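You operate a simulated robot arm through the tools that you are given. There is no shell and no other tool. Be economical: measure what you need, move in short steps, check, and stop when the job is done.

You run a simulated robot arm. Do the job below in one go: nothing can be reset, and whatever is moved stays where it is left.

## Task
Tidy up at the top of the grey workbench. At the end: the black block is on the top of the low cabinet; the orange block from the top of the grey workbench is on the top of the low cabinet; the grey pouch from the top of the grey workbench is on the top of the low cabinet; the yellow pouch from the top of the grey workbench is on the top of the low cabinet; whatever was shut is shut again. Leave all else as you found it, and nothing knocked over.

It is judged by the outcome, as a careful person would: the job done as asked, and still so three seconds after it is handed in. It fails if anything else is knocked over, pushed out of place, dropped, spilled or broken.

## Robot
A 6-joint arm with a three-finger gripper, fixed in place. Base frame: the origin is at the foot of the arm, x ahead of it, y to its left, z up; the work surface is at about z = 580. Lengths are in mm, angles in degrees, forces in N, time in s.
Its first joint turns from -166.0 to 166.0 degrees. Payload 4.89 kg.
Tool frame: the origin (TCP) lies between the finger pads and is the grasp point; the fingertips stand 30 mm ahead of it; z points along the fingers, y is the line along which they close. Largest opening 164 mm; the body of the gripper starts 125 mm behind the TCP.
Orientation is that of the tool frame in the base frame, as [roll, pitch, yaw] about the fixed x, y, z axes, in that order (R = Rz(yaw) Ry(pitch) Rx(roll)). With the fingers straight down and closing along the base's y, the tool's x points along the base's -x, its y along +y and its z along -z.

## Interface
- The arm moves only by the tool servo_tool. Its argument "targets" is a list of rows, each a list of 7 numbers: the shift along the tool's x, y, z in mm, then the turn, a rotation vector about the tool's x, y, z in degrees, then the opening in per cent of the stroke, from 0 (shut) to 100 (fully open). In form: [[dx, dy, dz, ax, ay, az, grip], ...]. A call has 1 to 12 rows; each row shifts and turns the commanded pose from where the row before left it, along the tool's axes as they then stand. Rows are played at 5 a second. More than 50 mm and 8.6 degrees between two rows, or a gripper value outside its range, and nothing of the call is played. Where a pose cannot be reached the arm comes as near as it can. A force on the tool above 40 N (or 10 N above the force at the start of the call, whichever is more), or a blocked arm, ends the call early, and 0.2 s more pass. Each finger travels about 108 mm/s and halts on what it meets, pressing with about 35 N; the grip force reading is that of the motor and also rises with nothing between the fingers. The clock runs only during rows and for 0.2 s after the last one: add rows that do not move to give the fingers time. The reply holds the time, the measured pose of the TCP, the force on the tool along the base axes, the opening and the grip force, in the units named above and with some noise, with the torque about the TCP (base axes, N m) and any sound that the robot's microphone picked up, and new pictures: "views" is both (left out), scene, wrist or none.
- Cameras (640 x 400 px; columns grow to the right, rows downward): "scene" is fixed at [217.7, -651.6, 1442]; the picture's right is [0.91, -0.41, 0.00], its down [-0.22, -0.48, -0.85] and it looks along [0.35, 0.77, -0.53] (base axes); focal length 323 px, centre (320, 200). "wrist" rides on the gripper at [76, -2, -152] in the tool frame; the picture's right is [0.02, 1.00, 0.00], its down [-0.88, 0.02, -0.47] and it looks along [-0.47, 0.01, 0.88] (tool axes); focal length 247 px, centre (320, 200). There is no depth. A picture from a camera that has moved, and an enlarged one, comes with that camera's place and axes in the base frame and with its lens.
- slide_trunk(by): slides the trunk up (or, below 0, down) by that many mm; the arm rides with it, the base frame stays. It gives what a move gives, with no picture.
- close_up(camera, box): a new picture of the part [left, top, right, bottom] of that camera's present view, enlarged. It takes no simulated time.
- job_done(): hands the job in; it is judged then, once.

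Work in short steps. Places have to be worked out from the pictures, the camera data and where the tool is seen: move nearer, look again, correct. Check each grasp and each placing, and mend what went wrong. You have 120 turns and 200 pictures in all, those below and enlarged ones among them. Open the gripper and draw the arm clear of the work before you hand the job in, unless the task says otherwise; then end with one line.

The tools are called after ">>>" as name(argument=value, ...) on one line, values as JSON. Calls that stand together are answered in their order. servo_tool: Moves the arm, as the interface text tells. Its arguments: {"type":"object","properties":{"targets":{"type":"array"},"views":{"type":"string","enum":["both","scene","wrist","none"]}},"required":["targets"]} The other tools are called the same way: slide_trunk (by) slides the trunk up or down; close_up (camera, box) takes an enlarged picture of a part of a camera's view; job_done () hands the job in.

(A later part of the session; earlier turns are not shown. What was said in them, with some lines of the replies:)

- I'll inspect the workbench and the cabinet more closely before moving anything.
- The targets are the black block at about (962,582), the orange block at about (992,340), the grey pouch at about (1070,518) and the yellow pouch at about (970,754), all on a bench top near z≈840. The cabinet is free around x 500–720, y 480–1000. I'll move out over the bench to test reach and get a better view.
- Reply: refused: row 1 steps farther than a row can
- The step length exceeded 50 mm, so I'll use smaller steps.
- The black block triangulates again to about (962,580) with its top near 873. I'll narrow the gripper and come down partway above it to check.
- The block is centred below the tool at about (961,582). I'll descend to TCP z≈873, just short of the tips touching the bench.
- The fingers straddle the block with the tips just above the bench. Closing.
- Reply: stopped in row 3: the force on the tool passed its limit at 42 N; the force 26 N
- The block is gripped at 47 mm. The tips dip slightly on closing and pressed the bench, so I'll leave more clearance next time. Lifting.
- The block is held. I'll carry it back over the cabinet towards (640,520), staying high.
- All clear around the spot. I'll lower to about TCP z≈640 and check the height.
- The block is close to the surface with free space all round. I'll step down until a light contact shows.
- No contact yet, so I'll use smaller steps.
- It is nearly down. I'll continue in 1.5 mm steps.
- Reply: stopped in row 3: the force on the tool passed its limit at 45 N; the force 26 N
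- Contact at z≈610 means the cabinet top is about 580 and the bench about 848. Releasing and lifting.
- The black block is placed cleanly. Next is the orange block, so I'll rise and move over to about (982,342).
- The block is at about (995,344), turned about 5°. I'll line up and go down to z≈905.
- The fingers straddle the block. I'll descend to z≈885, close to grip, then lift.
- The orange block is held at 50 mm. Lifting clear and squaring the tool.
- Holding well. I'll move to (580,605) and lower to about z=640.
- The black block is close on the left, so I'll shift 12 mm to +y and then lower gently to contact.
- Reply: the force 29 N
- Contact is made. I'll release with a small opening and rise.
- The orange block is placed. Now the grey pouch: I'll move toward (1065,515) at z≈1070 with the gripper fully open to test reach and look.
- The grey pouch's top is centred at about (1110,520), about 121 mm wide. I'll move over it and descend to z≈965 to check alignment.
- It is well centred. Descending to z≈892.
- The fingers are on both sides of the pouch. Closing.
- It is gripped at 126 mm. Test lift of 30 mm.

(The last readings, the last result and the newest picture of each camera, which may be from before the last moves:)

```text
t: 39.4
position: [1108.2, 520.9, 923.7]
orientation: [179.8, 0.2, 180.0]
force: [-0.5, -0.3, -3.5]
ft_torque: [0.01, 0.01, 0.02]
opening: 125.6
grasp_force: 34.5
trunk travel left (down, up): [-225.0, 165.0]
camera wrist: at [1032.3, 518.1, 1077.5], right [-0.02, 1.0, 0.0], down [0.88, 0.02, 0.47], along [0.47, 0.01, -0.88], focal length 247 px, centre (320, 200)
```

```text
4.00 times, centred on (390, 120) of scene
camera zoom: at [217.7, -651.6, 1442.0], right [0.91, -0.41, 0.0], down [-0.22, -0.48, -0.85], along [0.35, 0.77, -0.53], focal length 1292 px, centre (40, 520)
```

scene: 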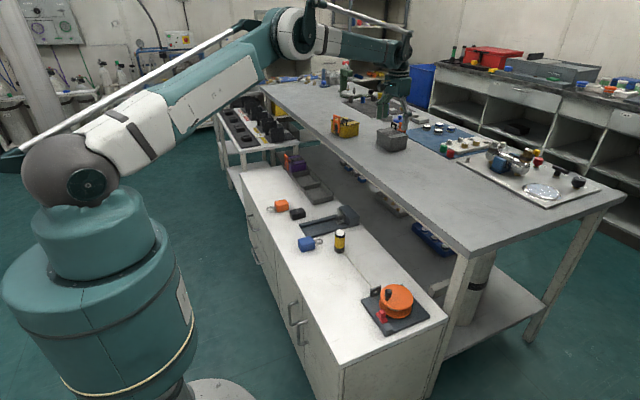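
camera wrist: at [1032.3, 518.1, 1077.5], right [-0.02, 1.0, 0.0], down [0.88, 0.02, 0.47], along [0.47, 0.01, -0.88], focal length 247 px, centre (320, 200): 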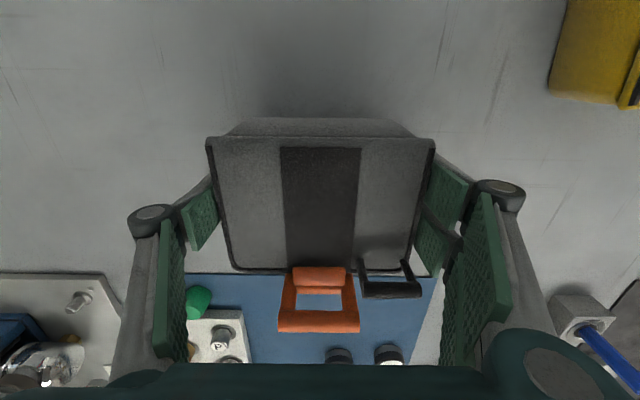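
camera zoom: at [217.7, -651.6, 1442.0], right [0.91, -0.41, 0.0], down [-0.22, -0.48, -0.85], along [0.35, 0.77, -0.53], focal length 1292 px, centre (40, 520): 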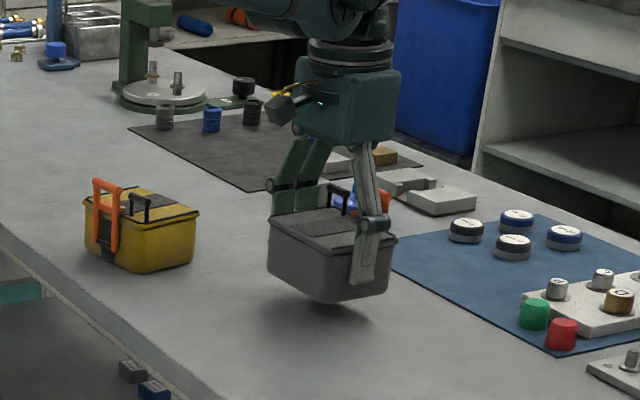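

The pouch lifts securely and is light. I'll rise to z≈1010 and go straight back along -x.

>>> servo_tool(targets=[[0, 0, -43, 0, 0, 0, 55], [0, 0, -43, 0, 0, 0, 55], [46, 0, 0, 0, 0, 0, 55], [46, 0, 0, 0, 0, 0, 55], [46, 0, 0, 0, 0, 0, 55], [46, 0, 0, 0, 0, 0, 55], [46, 0, 0, 0, 0, 0, 55], [46, 0, 0, 0, 0, 0, 55], [46, 0, 0, 0, 0, 0, 55], [46, 0, 0, 0, 0, 0, 55], [46, 0, 0, 0, 0, 0, 55], [46, 0, 0, 0, 0, 0, 55]], views="none")

>>> servo_tool(targets=[[0, 43, 0, 0, 0, 0, 55], [0, 43, 0, 0, 0, 0, 55], [0, 43, 0, 0, 0, 0, 55], [0, 43, 0, 0, 0, 0, 55], [0, 0, 45, 0, 0, 0, 55], [0, 0, 45, 0, 0, 0, 55], [0, 0, 45, 0, 0, 0, 55], [0, 0, 45, 0, 0, 0, 55], [0, 0, 0, 0, 0, 0, 55]])

```text
t: 42.0
position: [651.0, 519.9, 1008.7]
orientation: [179.9, 0.0, 180.0]
force: [2.4, 0.2, -3.8]
ft_torque: [-0.02, 0.24, 0.0]
opening: 125.8
grasp_force: 35.0
trunk travel left (down, up): [-225.0, 165.0]
```

```text
t: 44.0
position: [647.3, 692.7, 829.6]
orientation: [-180.0, 0.1, 180.0]
force: [0.3, 1.0, -3.5]
ft_torque: [-0.07, 0.09, -0.02]
opening: 125.5
grasp_force: 34.8
trunk travel left (down, up): [-225.0, 165.0]
camera wrist: at [572.1, 691.2, 981.9], right [-0.02, 1.0, 0.0], down [0.88, 0.02, 0.47], along [0.47, 0.01, -0.88], focal length 247 px, centre (320, 200)
```

scene: 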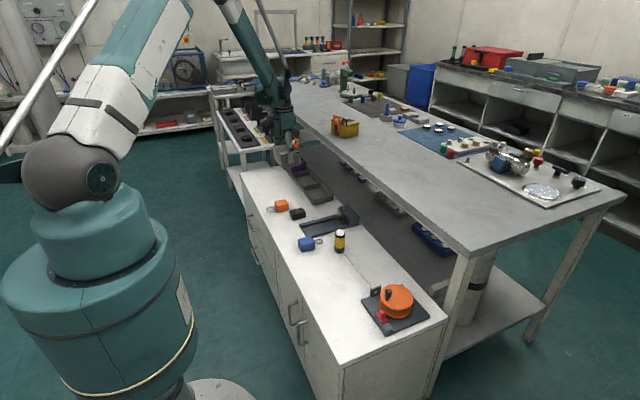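
wrist: 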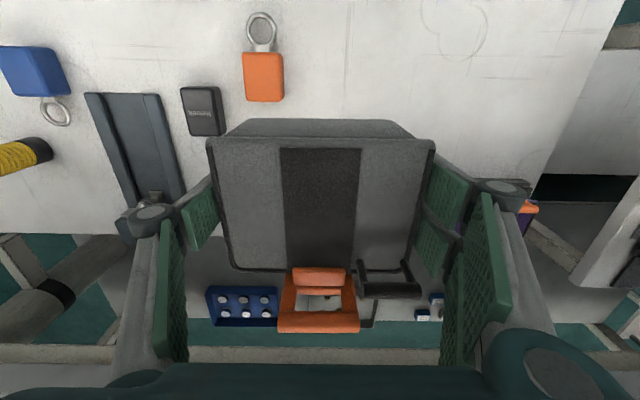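

The orange block is close to that spot, so I'll shift to (660,724) and lower to about z=645.

>>> servo_tool(targets=[[-13, 31, 0, 0, 0, 0, 55], [0, 0, 45, 0, 0, 0, 55], [0, 0, 45, 0, 0, 0, 55], [0, 0, 45, 0, 0, 0, 55], [0, 0, 35, 0, 0, 0, 55], [0, 0, 15, 0, 0, 0, 55], [0, 0, 0, 0, 0, 0, 55]])

>>> close_up(camera="scene", box=[240, 130, 360, 230])

```text
t: 45.5
position: [661.8, 724.8, 643.1]
orientation: [179.9, 0.1, 180.0]
force: [0.3, 1.0, -2.8]
ft_torque: [0.0, 0.08, -0.01]
opening: 125.8
grasp_force: 35.3
trunk travel left (down, up): [-225.0, 165.0]
camera wrist: at [585.4, 722.6, 797.2], right [-0.02, 1.0, 0.0], down [0.88, 0.02, 0.47], along [0.47, 0.01, -0.88], focal length 247 px, centre (320, 200)
```

scene: 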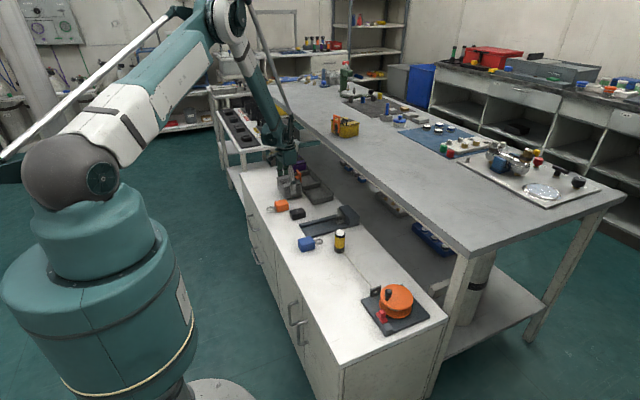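
wrist: 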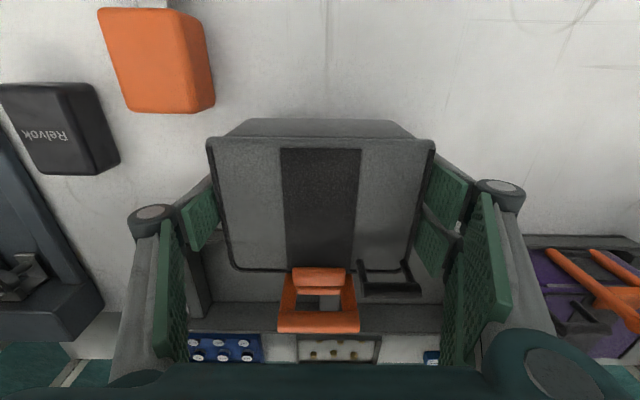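

```text
4.00 times, centred on (300, 180) of scene
camera zoom: at [217.7, -651.6, 1442.0], right [0.91, -0.41, 0.0], down [-0.22, -0.48, -0.85], along [0.35, 0.77, -0.53], focal length 1292 px, centre (400, 280)
```

zoom: 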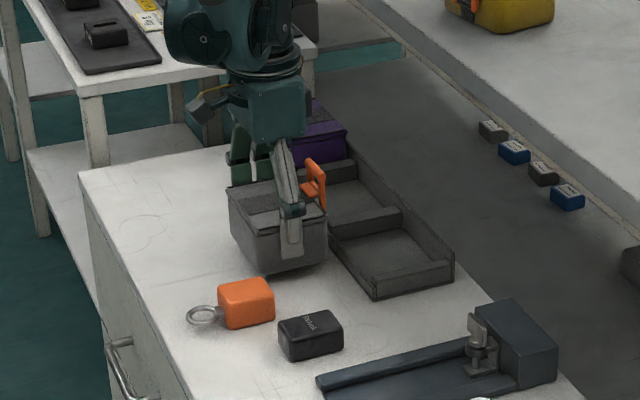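

The tray is close behind, so I'll pull back 14 mm in x, then lower gently.

>>> servo_tool(targets=[[14, 2, 0, 0, 0, 0, 55], [0, 0, 8, 0, 0, 0, 55], [0, 0, 4, 0, 0, 0, 55], [0, 0, 2, 0, 0, 0, 55], [0, 0, 0, 0, 0, 0, 55]], views="none")

```text
t: 46.8
position: [648.2, 724.5, 631.7]
orientation: [179.9, 0.0, 180.0]
force: [1.1, 0.2, -4.3]
ft_torque: [0.04, 0.04, 0.05]
opening: 125.8
grasp_force: 35.0
trunk travel left (down, up): [-225.0, 165.0]
```

>>> servo_tool(targets=[[0, 0, 2, 0, 0, 0, 55], [0, 0, 1.5, 0, 0, 0, 55], [0, 0, 1, 0, 0, 0, 55], [0, 0, 0, 0, 0, 0, 55]], views="none")

```text
t: 47.8
position: [648.3, 724.4, 624.7]
orientation: [179.9, 0.1, 180.0]
force: [-0.1, 0.1, -3.6]
ft_torque: [-0.01, 0.03, -0.02]
opening: 125.3
grasp_force: 35.2
trunk travel left (down, up): [-225.0, 165.0]
```

>>> servo_tool(targets=[[0, 0, 1, 0, 0, 0, 55], [0, 0, 1, 0, 0, 0, 55], [0, 0, 1, 0, 0, 0, 55], [0, 0, 0, 0, 0, 0, 55]], views="none")

>>> close_up(camera="scene", box=[260, 150, 340, 210])

```text
t: 48.8
position: [649.5, 724.1, 624.4]
orientation: [179.8, 0.2, 180.0]
force: [4.1, 6.4, 17.3]
ft_torque: [-1.03, 0.02, 0.28]
opening: 125.8
grasp_force: 35.3
trunk travel left (down, up): [-225.0, 165.0]
```

```text
6.67 times, centred on (300, 180) of scene
camera zoom: at [217.7, -651.6, 1442.0], right [0.91, -0.41, 0.0], down [-0.22, -0.48, -0.85], along [0.35, 0.77, -0.53], focal length 2153 px, centre (453, 333)
```

zoom: 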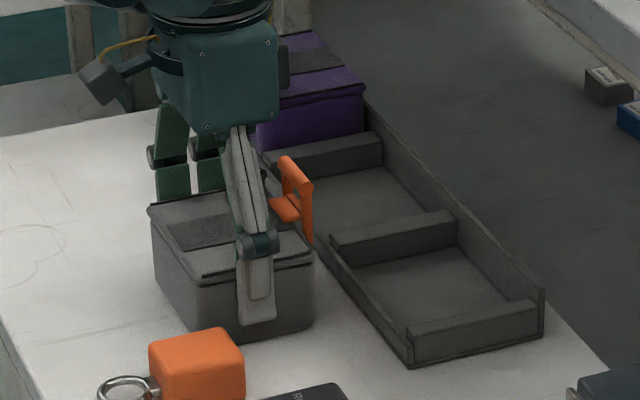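

The pouch is seated at the expected height. Releasing and rising.

>>> servo_tool(targets=[[0, 0, -1, 0, 0, 0, 85], [0, 0, 0, 0, 0, 0, 90], [0, 0, 0, 0, 0, 0, 90], [0, 0, -20, 0, 0, 0, 90], [0, 0, -40, 0, 0, 0, 90], [0, 0, -45, 0, 0, 0, 90], [0, 0, -45, 0, 0, 0, 100], [0, 0, -45, 0, 0, 0, 100], [0, 0, -45, 0, 0, 0, 100], [0, 0, -45, 0, 0, 0, 100], [0, 0, -45, 0, 0, 0, 100], [0, 0, -45, 0, 0, 0, 100]], views="both")

>>> close_up(camera="scene", box=[240, 130, 360, 230])

```text
t: 51.4
position: [646.5, 726.6, 999.8]
orientation: [-180.0, 0.2, 180.0]
force: [0.3, 1.4, -0.1]
ft_torque: [-0.09, 0.12, 0.0]
opening: 163.9
grasp_force: 0.2
trunk travel left (down, up): [-225.0, 165.0]
camera wrist: at [570.2, 724.8, 1151.9], right [-0.02, 1.0, 0.0], down [0.88, 0.02, 0.47], along [0.47, 0.01, -0.88], focal length 247 px, centre (320, 200)
```

scene: 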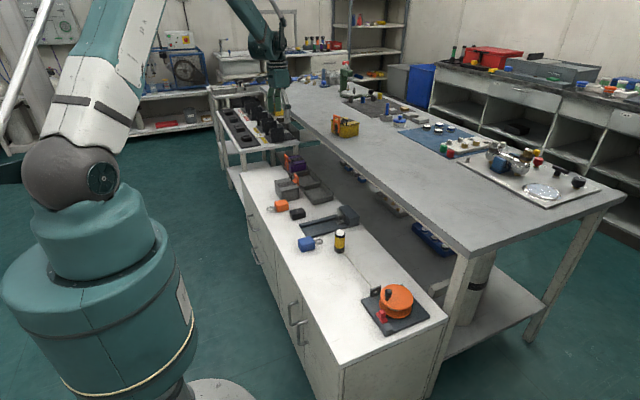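
wrist: 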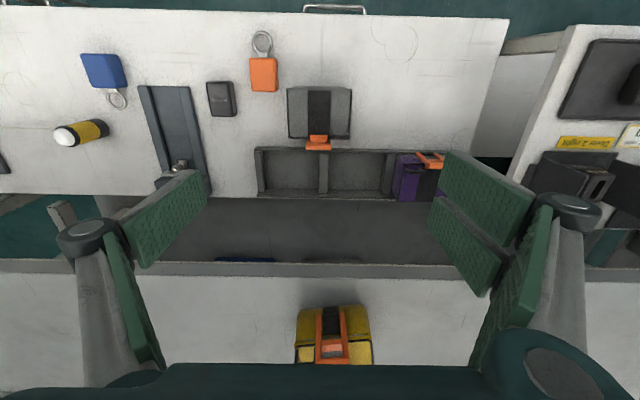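

```text
4.00 times, centred on (300, 180) of scene
camera zoom: at [217.7, -651.6, 1442.0], right [0.91, -0.41, 0.0], down [-0.22, -0.48, -0.85], along [0.35, 0.77, -0.53], focal length 1292 px, centre (400, 280)
```

zoom: 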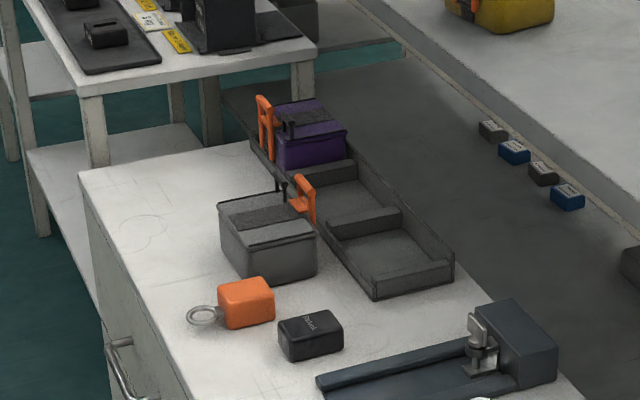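

The grey pouch stands well. Now the yellow one: I'll move to about (935,757) at z≈1065 to view it.

>>> servo_tool(targets=[[-41, 4, -9, 0, 0, 0, 100], [-41, 4, -9, 0, 0, 0, 100], [-41, 4, -9, 0, 0, 0, 100], [-41, 4, -9, 0, 0, 0, 100], [-41, 4, -9, 0, 0, 0, 100], [-41, 4, -9, 0, 0, 0, 100], [-41, 4, -9, 0, 0, 0, 100], [0, 0, 0, 0, 0, 0, 100]], views="wrist")

```text
t: 53.1
position: [935.8, 751.6, 1061.6]
orientation: [179.9, 0.1, 179.9]
force: [1.4, 0.2, -1.2]
ft_torque: [0.01, 0.11, -0.01]
opening: 163.9
grasp_force: 0.0
trunk travel left (down, up): [-225.0, 165.0]
camera wrist: at [859.4, 750.6, 1214.7], right [-0.02, 1.0, 0.0], down [0.88, 0.02, 0.47], along [0.47, 0.01, -0.88], focal length 247 px, centre (320, 200)
```

wrist: 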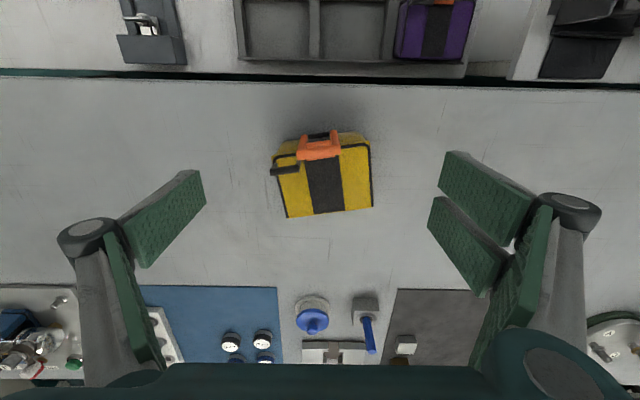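

The yellow pouch is centred at about (990,757), turned about 7°. I'll move over it, turn and descend to z≈965.

>>> servo_tool(targets=[[-28, 3, 10, 0, 0, 0, 100], [-27, 3, 20, 0, 0, 0, 100], [0, 0, 35, 0, 0, -7, 100], [0, 0, 32, 0, 0, 0, 100], [0, 0, 0, 0, 0, 0, 100]], views="wrist")

>>> close_up(camera="scene", box=[290, 60, 430, 160])

```text
t: 54.4
position: [992.9, 757.9, 964.7]
orientation: [-180.0, 0.1, -173.0]
force: [0.0, -0.5, -0.4]
ft_torque: [0.01, -0.01, -0.01]
opening: 164.1
grasp_force: 0.0
trunk travel left (down, up): [-225.0, 165.0]
camera wrist: at [916.5, 747.9, 1117.8], right [-0.14, 0.99, 0.0], down [0.87, 0.13, 0.47], along [0.47, 0.07, -0.88], focal length 247 px, centre (320, 200)
```

wrist: 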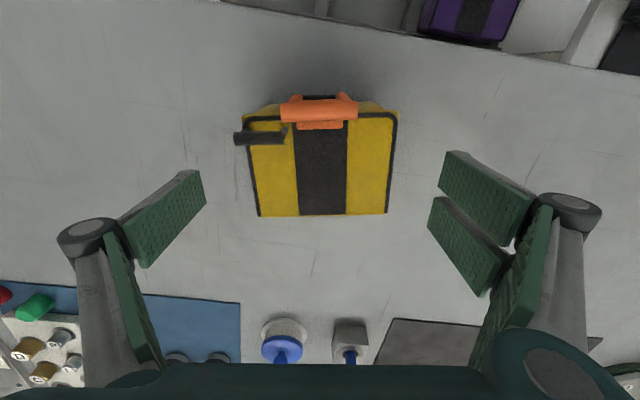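

```text
4.00 times, centred on (360, 110) of scene
camera zoom: at [217.7, -651.6, 1442.0], right [0.91, -0.41, 0.0], down [-0.22, -0.48, -0.85], along [0.35, 0.77, -0.53], focal length 1292 px, centre (160, 560)
```

zoom: 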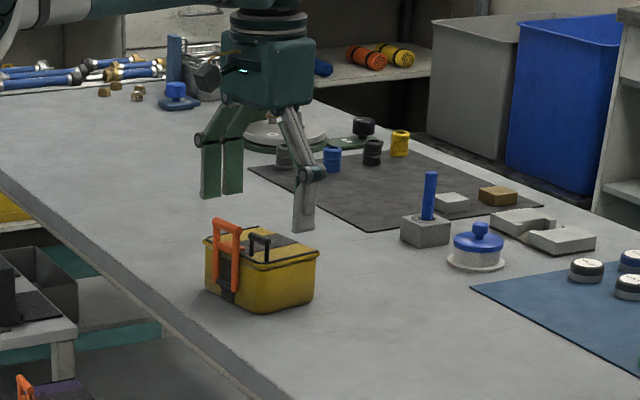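

It is aligned, and the black handle is clear of the finger paths. Descending to z≈893 and closing.

>>> servo_tool(targets=[[0, 0, 25, 0, 0, 0, 100], [0, 0, 25, 0, 0, 0, 100], [0, 0, 21, 0, 0, 0, 100], [0, 0, 0, 0, 0, 0, 100], [0, 0, 0, 0, 0, 0, 75], [0, 0, 0, 0, 0, 0, 60], [0, 0, 0, 0, 0, 0, 55], [0, 0, 0, 0, 0, 0, 55]], views="wrist")

>>> close_up(camera="scene", box=[290, 60, 430, 160])

```text
t: 56.1
position: [990.1, 760.0, 894.3]
orientation: [-179.9, 0.1, -173.0]
force: [-0.3, -0.3, -0.5]
ft_torque: [-0.01, 0.0, -0.01]
opening: 127.8
grasp_force: 34.9
trunk travel left (down, up): [-225.0, 165.0]
camera wrist: at [914.3, 748.6, 1046.9], right [-0.14, 0.99, 0.0], down [0.87, 0.13, 0.47], along [0.47, 0.07, -0.88], focal length 247 px, centre (320, 200)
```

wrist: 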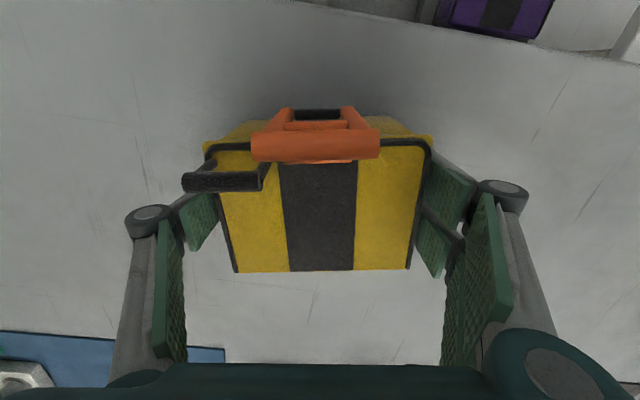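

```text
4.00 times, centred on (360, 110) of scene
camera zoom: at [217.7, -651.6, 1442.0], right [0.91, -0.41, 0.0], down [-0.22, -0.48, -0.85], along [0.35, 0.77, -0.53], focal length 1292 px, centre (160, 560)
```

zoom: 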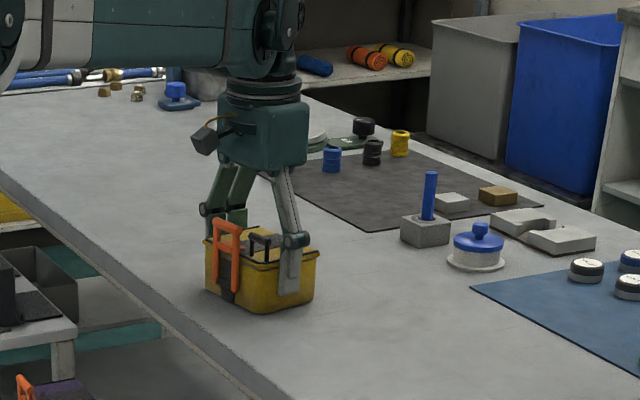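

Gripped at 128 mm. Lifting to about z=1010 and squaring up.

>>> servo_tool(targets=[[0, 0, -8, 0, 0, 0, 55], [0, 0, -20, 0, 0, 0, 55], [0, 0, -43, 0, 0, 0, 55], [0, 0, -45, 0, 0, 7, 55], [0, 0, 0, 0, 0, 0, 55]], views="wrist")

```text
t: 57.4
position: [989.6, 756.4, 1007.9]
orientation: [179.9, 0.0, 179.9]
force: [-0.3, -0.6, -1.9]
ft_torque: [0.09, -0.09, -0.01]
opening: 127.4
grasp_force: 35.7
trunk travel left (down, up): [-225.0, 165.0]
camera wrist: at [912.6, 755.8, 1161.7], right [-0.02, 1.0, 0.0], down [0.88, 0.02, 0.47], along [0.47, 0.01, -0.88], focal length 247 px, centre (320, 200)
```

wrist: 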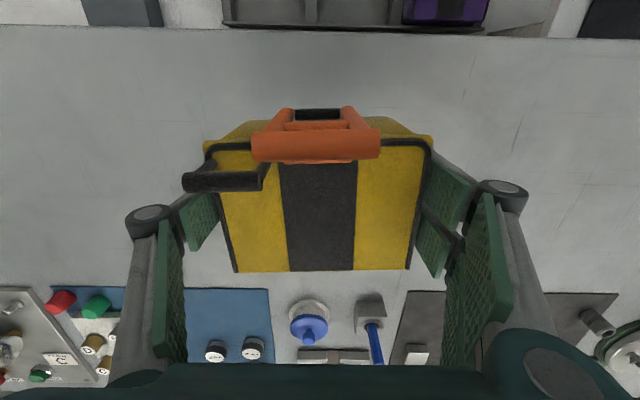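

Held well. I'll carry it to (600,875) over the free right part of the cabinet, staying high, and look.

>>> servo_tool(targets=[[43, 13, 0, 0, 0, 0, 55], [43, 13, 0, 0, 0, 0, 55], [43, 13, 0, 0, 0, 0, 55], [43, 13, 0, 0, 0, 0, 55], [43, 13, 0, 0, 0, 0, 55], [43, 13, 0, 0, 0, 0, 55], [43, 13, 0, 0, 0, 0, 55], [43, 13, 0, 0, 0, 0, 55], [43, 13, 0, 0, 0, 0, 55], [0, 0, 40, 0, 0, 0, 55], [0, 0, 40, 0, 0, 0, 55], [0, 0, 0, 0, 0, 0, 55]])

```text
t: 60.0
position: [602.2, 876.7, 929.0]
orientation: [179.9, 0.2, 179.9]
force: [0.1, 0.7, -4.9]
ft_torque: [-0.11, 0.07, -0.02]
opening: 127.1
grasp_force: 35.2
trunk travel left (down, up): [-225.0, 165.0]
camera wrist: at [525.1, 876.1, 1082.7], right [-0.02, 1.0, 0.0], down [0.88, 0.02, 0.47], along [0.47, 0.01, -0.88], focal length 247 px, centre (320, 200)
```

scene: 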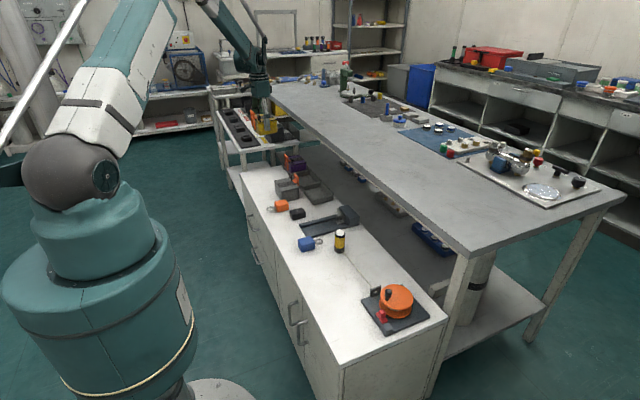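
wrist: 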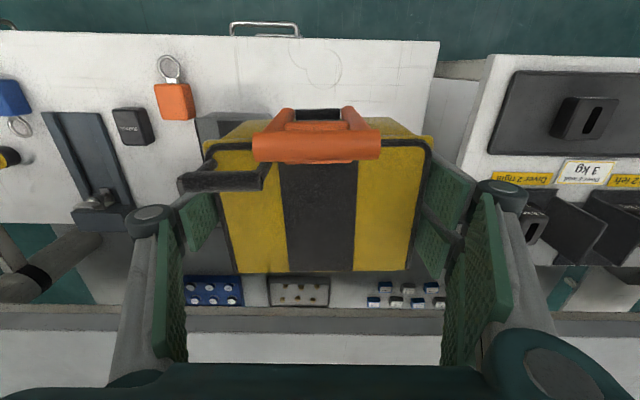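

There is room here; I'll shift 15 mm to +y for more gap to the grey pouch. Then I'll lower with the trunk so that reach stays comfortable at this radius.

>>> servo_tool(targets=[[0, 15, 0, 0, 0, 0, 55], [0, 0, 0, 0, 0, 0, 55]], views="none")

>>> slide_trunk(by=-180)

>>> servo_tool(targets=[[0, 0, 0, 0, 0, 0, 55]])

```text
t: 60.5
position: [601.8, 892.8, 930.6]
orientation: [179.9, 0.1, -179.9]
force: [0.2, -0.4, -3.0]
ft_torque: [0.03, -0.02, 0.02]
opening: 127.3
grasp_force: 34.8
trunk travel left (down, up): [-225.0, 165.0]
```

```text
t: 62.5
position: [601.1, 892.2, 750.4]
orientation: [180.0, 0.1, 180.0]
force: [-0.3, -1.0, -3.6]
ft_torque: [0.01, 0.0, 0.01]
opening: 127.1
grasp_force: 35.2
trunk travel left (down, up): [-45.0, 345.0]
```

```text
t: 63.0
position: [600.6, 891.7, 749.9]
orientation: [179.9, 0.1, -179.9]
force: [-0.6, -0.3, -2.7]
ft_torque: [-0.06, -0.01, 0.01]
opening: 127.0
grasp_force: 35.2
trunk travel left (down, up): [-45.0, 345.0]
camera wrist: at [524.6, 890.8, 903.5], right [-0.02, 1.0, 0.0], down [0.88, 0.02, 0.47], along [0.47, 0.01, -0.88], focal length 247 px, centre (320, 200)
```

scene: 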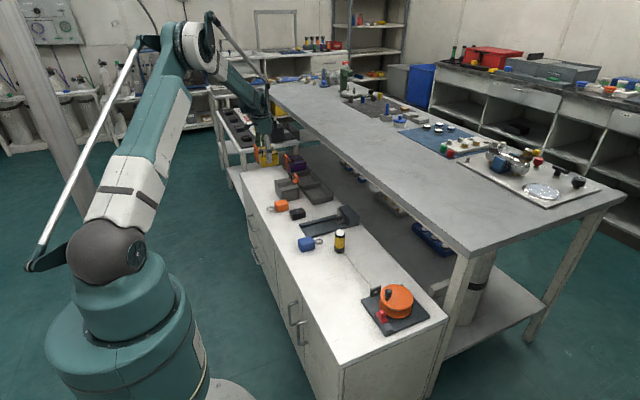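
wrist: 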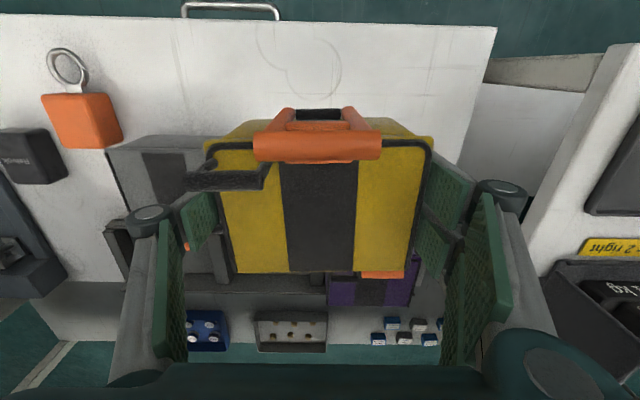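

Clear all around. Descending to z≈640.

>>> servo_tool(targets=[[0, 0, 40, 0, 0, 0, 55], [0, 0, 40, 0, 0, 0, 55], [0, 0, 28, 0, 0, 0, 55], [0, 0, 0, 0, 0, 0, 55]], views="wrist")

>>> close_up(camera="scene", box=[220, 120, 340, 220])

```text
t: 64.0
position: [600.2, 895.0, 642.4]
orientation: [179.9, 0.1, -179.9]
force: [-0.5, -0.7, -3.4]
ft_torque: [0.01, -0.01, -0.02]
opening: 126.8
grasp_force: 35.1
trunk travel left (down, up): [-45.0, 345.0]
camera wrist: at [524.5, 892.7, 794.1], right [-0.02, 1.0, 0.0], down [0.88, 0.02, 0.47], along [0.47, 0.01, -0.88], focal length 247 px, centre (320, 200)
```

wrist: 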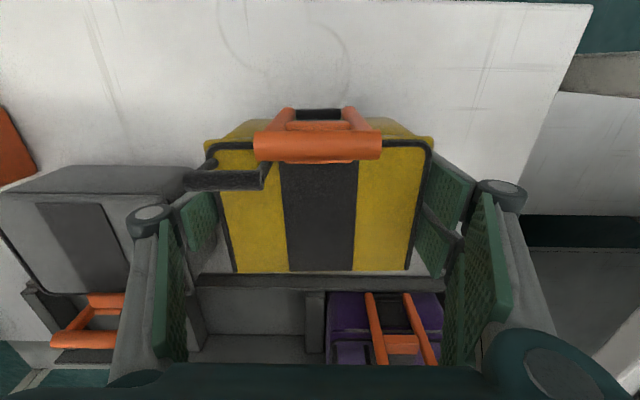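

```text
4.00 times, centred on (280, 170) of scene
camera zoom: at [217.7, -651.6, 1442.0], right [0.91, -0.41, 0.0], down [-0.22, -0.48, -0.85], along [0.35, 0.77, -0.53], focal length 1292 px, centre (480, 320)
```

zoom: 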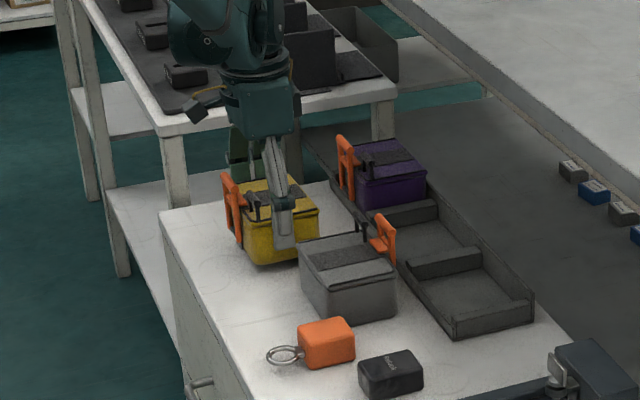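

There is ample gap to the grey pouch. Lowering gently to contact.

>>> servo_tool(targets=[[0, 0, 8, 0, 0, 0, 55], [0, 0, 4, 0, 0, 0, 55], [0, 0, 2, 0, 0, 0, 55], [0, 0, 1.5, 0, 0, 0, 55], [0, 0, 0, 0, 0, 0, 55]], views="none")

```text
t: 65.2
position: [600.4, 893.0, 625.3]
orientation: [179.9, 0.1, 180.0]
force: [0.1, 0.4, -3.2]
ft_torque: [-0.03, 0.01, 0.02]
opening: 126.7
grasp_force: 34.7
trunk travel left (down, up): [-45.0, 345.0]
```

>>> servo_tool(targets=[[0, 0, 1, 0, 0, 0, 55], [0, 0, 1, 0, 0, 0, 55], [0, 0, 1, 0, 0, 0, 55], [0, 0, 0, 0, 0, 0, 55]], views="none")

```text
t: 66.2
position: [602.1, 892.9, 625.0]
orientation: [179.9, 0.2, 180.0]
force: [0.8, 1.5, 0.0]
ft_torque: [0.24, 0.12, -0.06]
opening: 126.6
grasp_force: 35.3
trunk travel left (down, up): [-45.0, 345.0]
```

Contact is beginning; one more millimetre, then I'll release and rise.

>>> servo_tool(targets=[[0, 0, 1, 0, 0, 0, 55], [0, 0, 0, 0, 0, 0, 82], [0, 0, 0, 0, 0, 0, 89], [0, 0, 0, 0, 0, 0, 89], [0, 0, -20, 0, 0, 0, 89], [0, 0, -40, 0, 0, 0, 89], [0, 0, -45, 0, 0, 0, 89], [0, 0, -45, 0, 0, 0, 89], [0, 0, -45, 0, 0, 0, 89], [0, 0, -45, 0, 0, 0, 89], [0, 0, -45, 0, 0, 0, 89], [0, 0, 0, 0, 0, 0, 89]])

>>> close_up(camera="scene", box=[220, 120, 380, 250])

```text
t: 68.8
position: [598.8, 893.3, 908.1]
orientation: [179.8, 0.1, 180.0]
force: [0.0, 1.4, -1.0]
ft_torque: [-0.03, 0.03, -0.01]
opening: 146.0
grasp_force: 0.1
trunk travel left (down, up): [-45.0, 345.0]
camera wrist: at [523.1, 891.2, 1061.5], right [-0.02, 1.0, 0.0], down [0.88, 0.02, 0.47], along [0.47, 0.01, -0.88], focal length 247 px, centre (320, 200)
```

scene: 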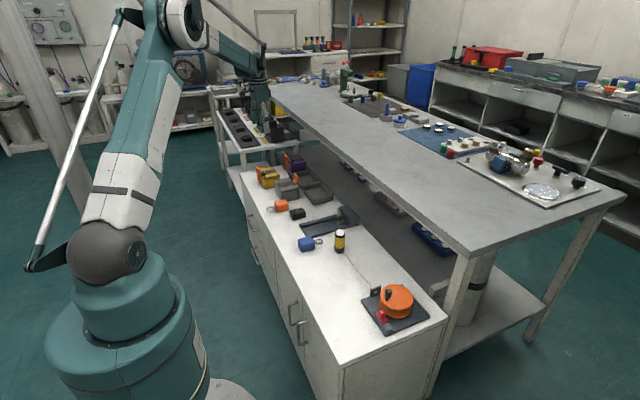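
wrist: 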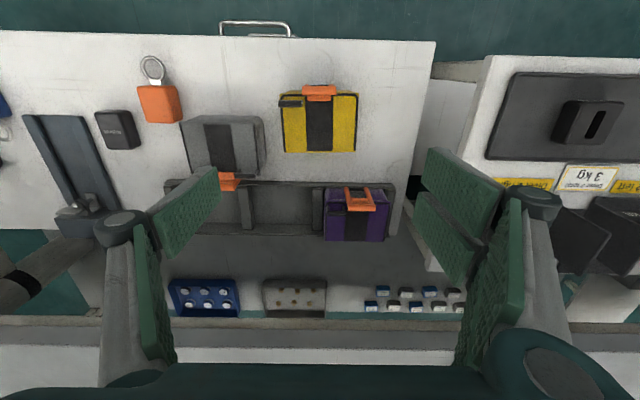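

```text
3.08 times, centred on (300, 185) of scene
camera zoom: at [217.7, -651.6, 1442.0], right [0.91, -0.41, 0.0], down [-0.22, -0.48, -0.85], along [0.35, 0.77, -0.53], focal length 994 px, centre (382, 246)
```

zoom: 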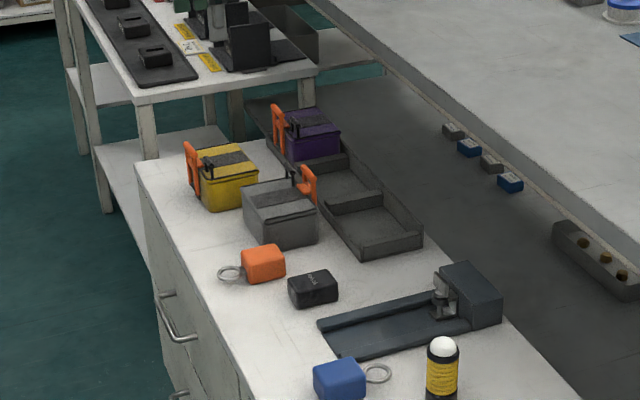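

All four items stand on the cabinet, separate and upright, and everything else is unchanged. I'll raise the trunk back to its starting height to clear the work.

>>> slide_trunk(by=180)

>>> close_up(camera="scene", box=[220, 60, 640, 350])

```text
t: 70.8
position: [600.4, 891.9, 1088.5]
orientation: [179.9, 0.2, -180.0]
force: [-0.1, 0.2, -0.2]
ft_torque: [-0.02, 0.03, 0.0]
opening: 146.1
grasp_force: 0.1
trunk travel left (down, up): [-225.0, 165.0]
```

```text
1.38 times, centred on (430, 205) of scene
camera zoom: at [217.7, -651.6, 1442.0], right [0.91, -0.41, 0.0], down [-0.22, -0.48, -0.85], along [0.35, 0.77, -0.53], focal length 446 px, centre (168, 193)
```

zoom: 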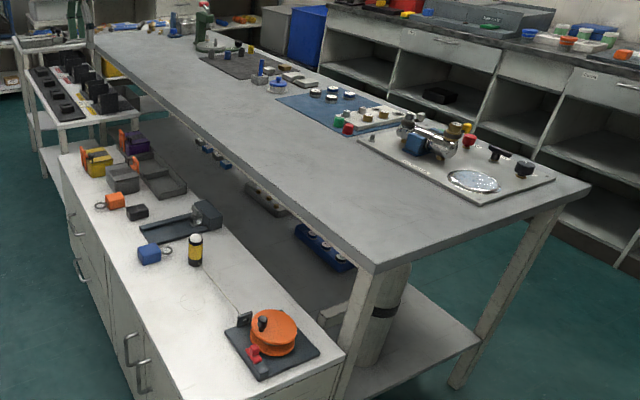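

Everything is in place and the arm is clear, so I'm handing the job in.

>>> job_done()

```text
The job is handed in.
```

The black block, orange block, grey pouch and yellow pouch are now all upright on top of the low cabinet; no door or drawer was opened, and in the last pictures nothing else had moved.
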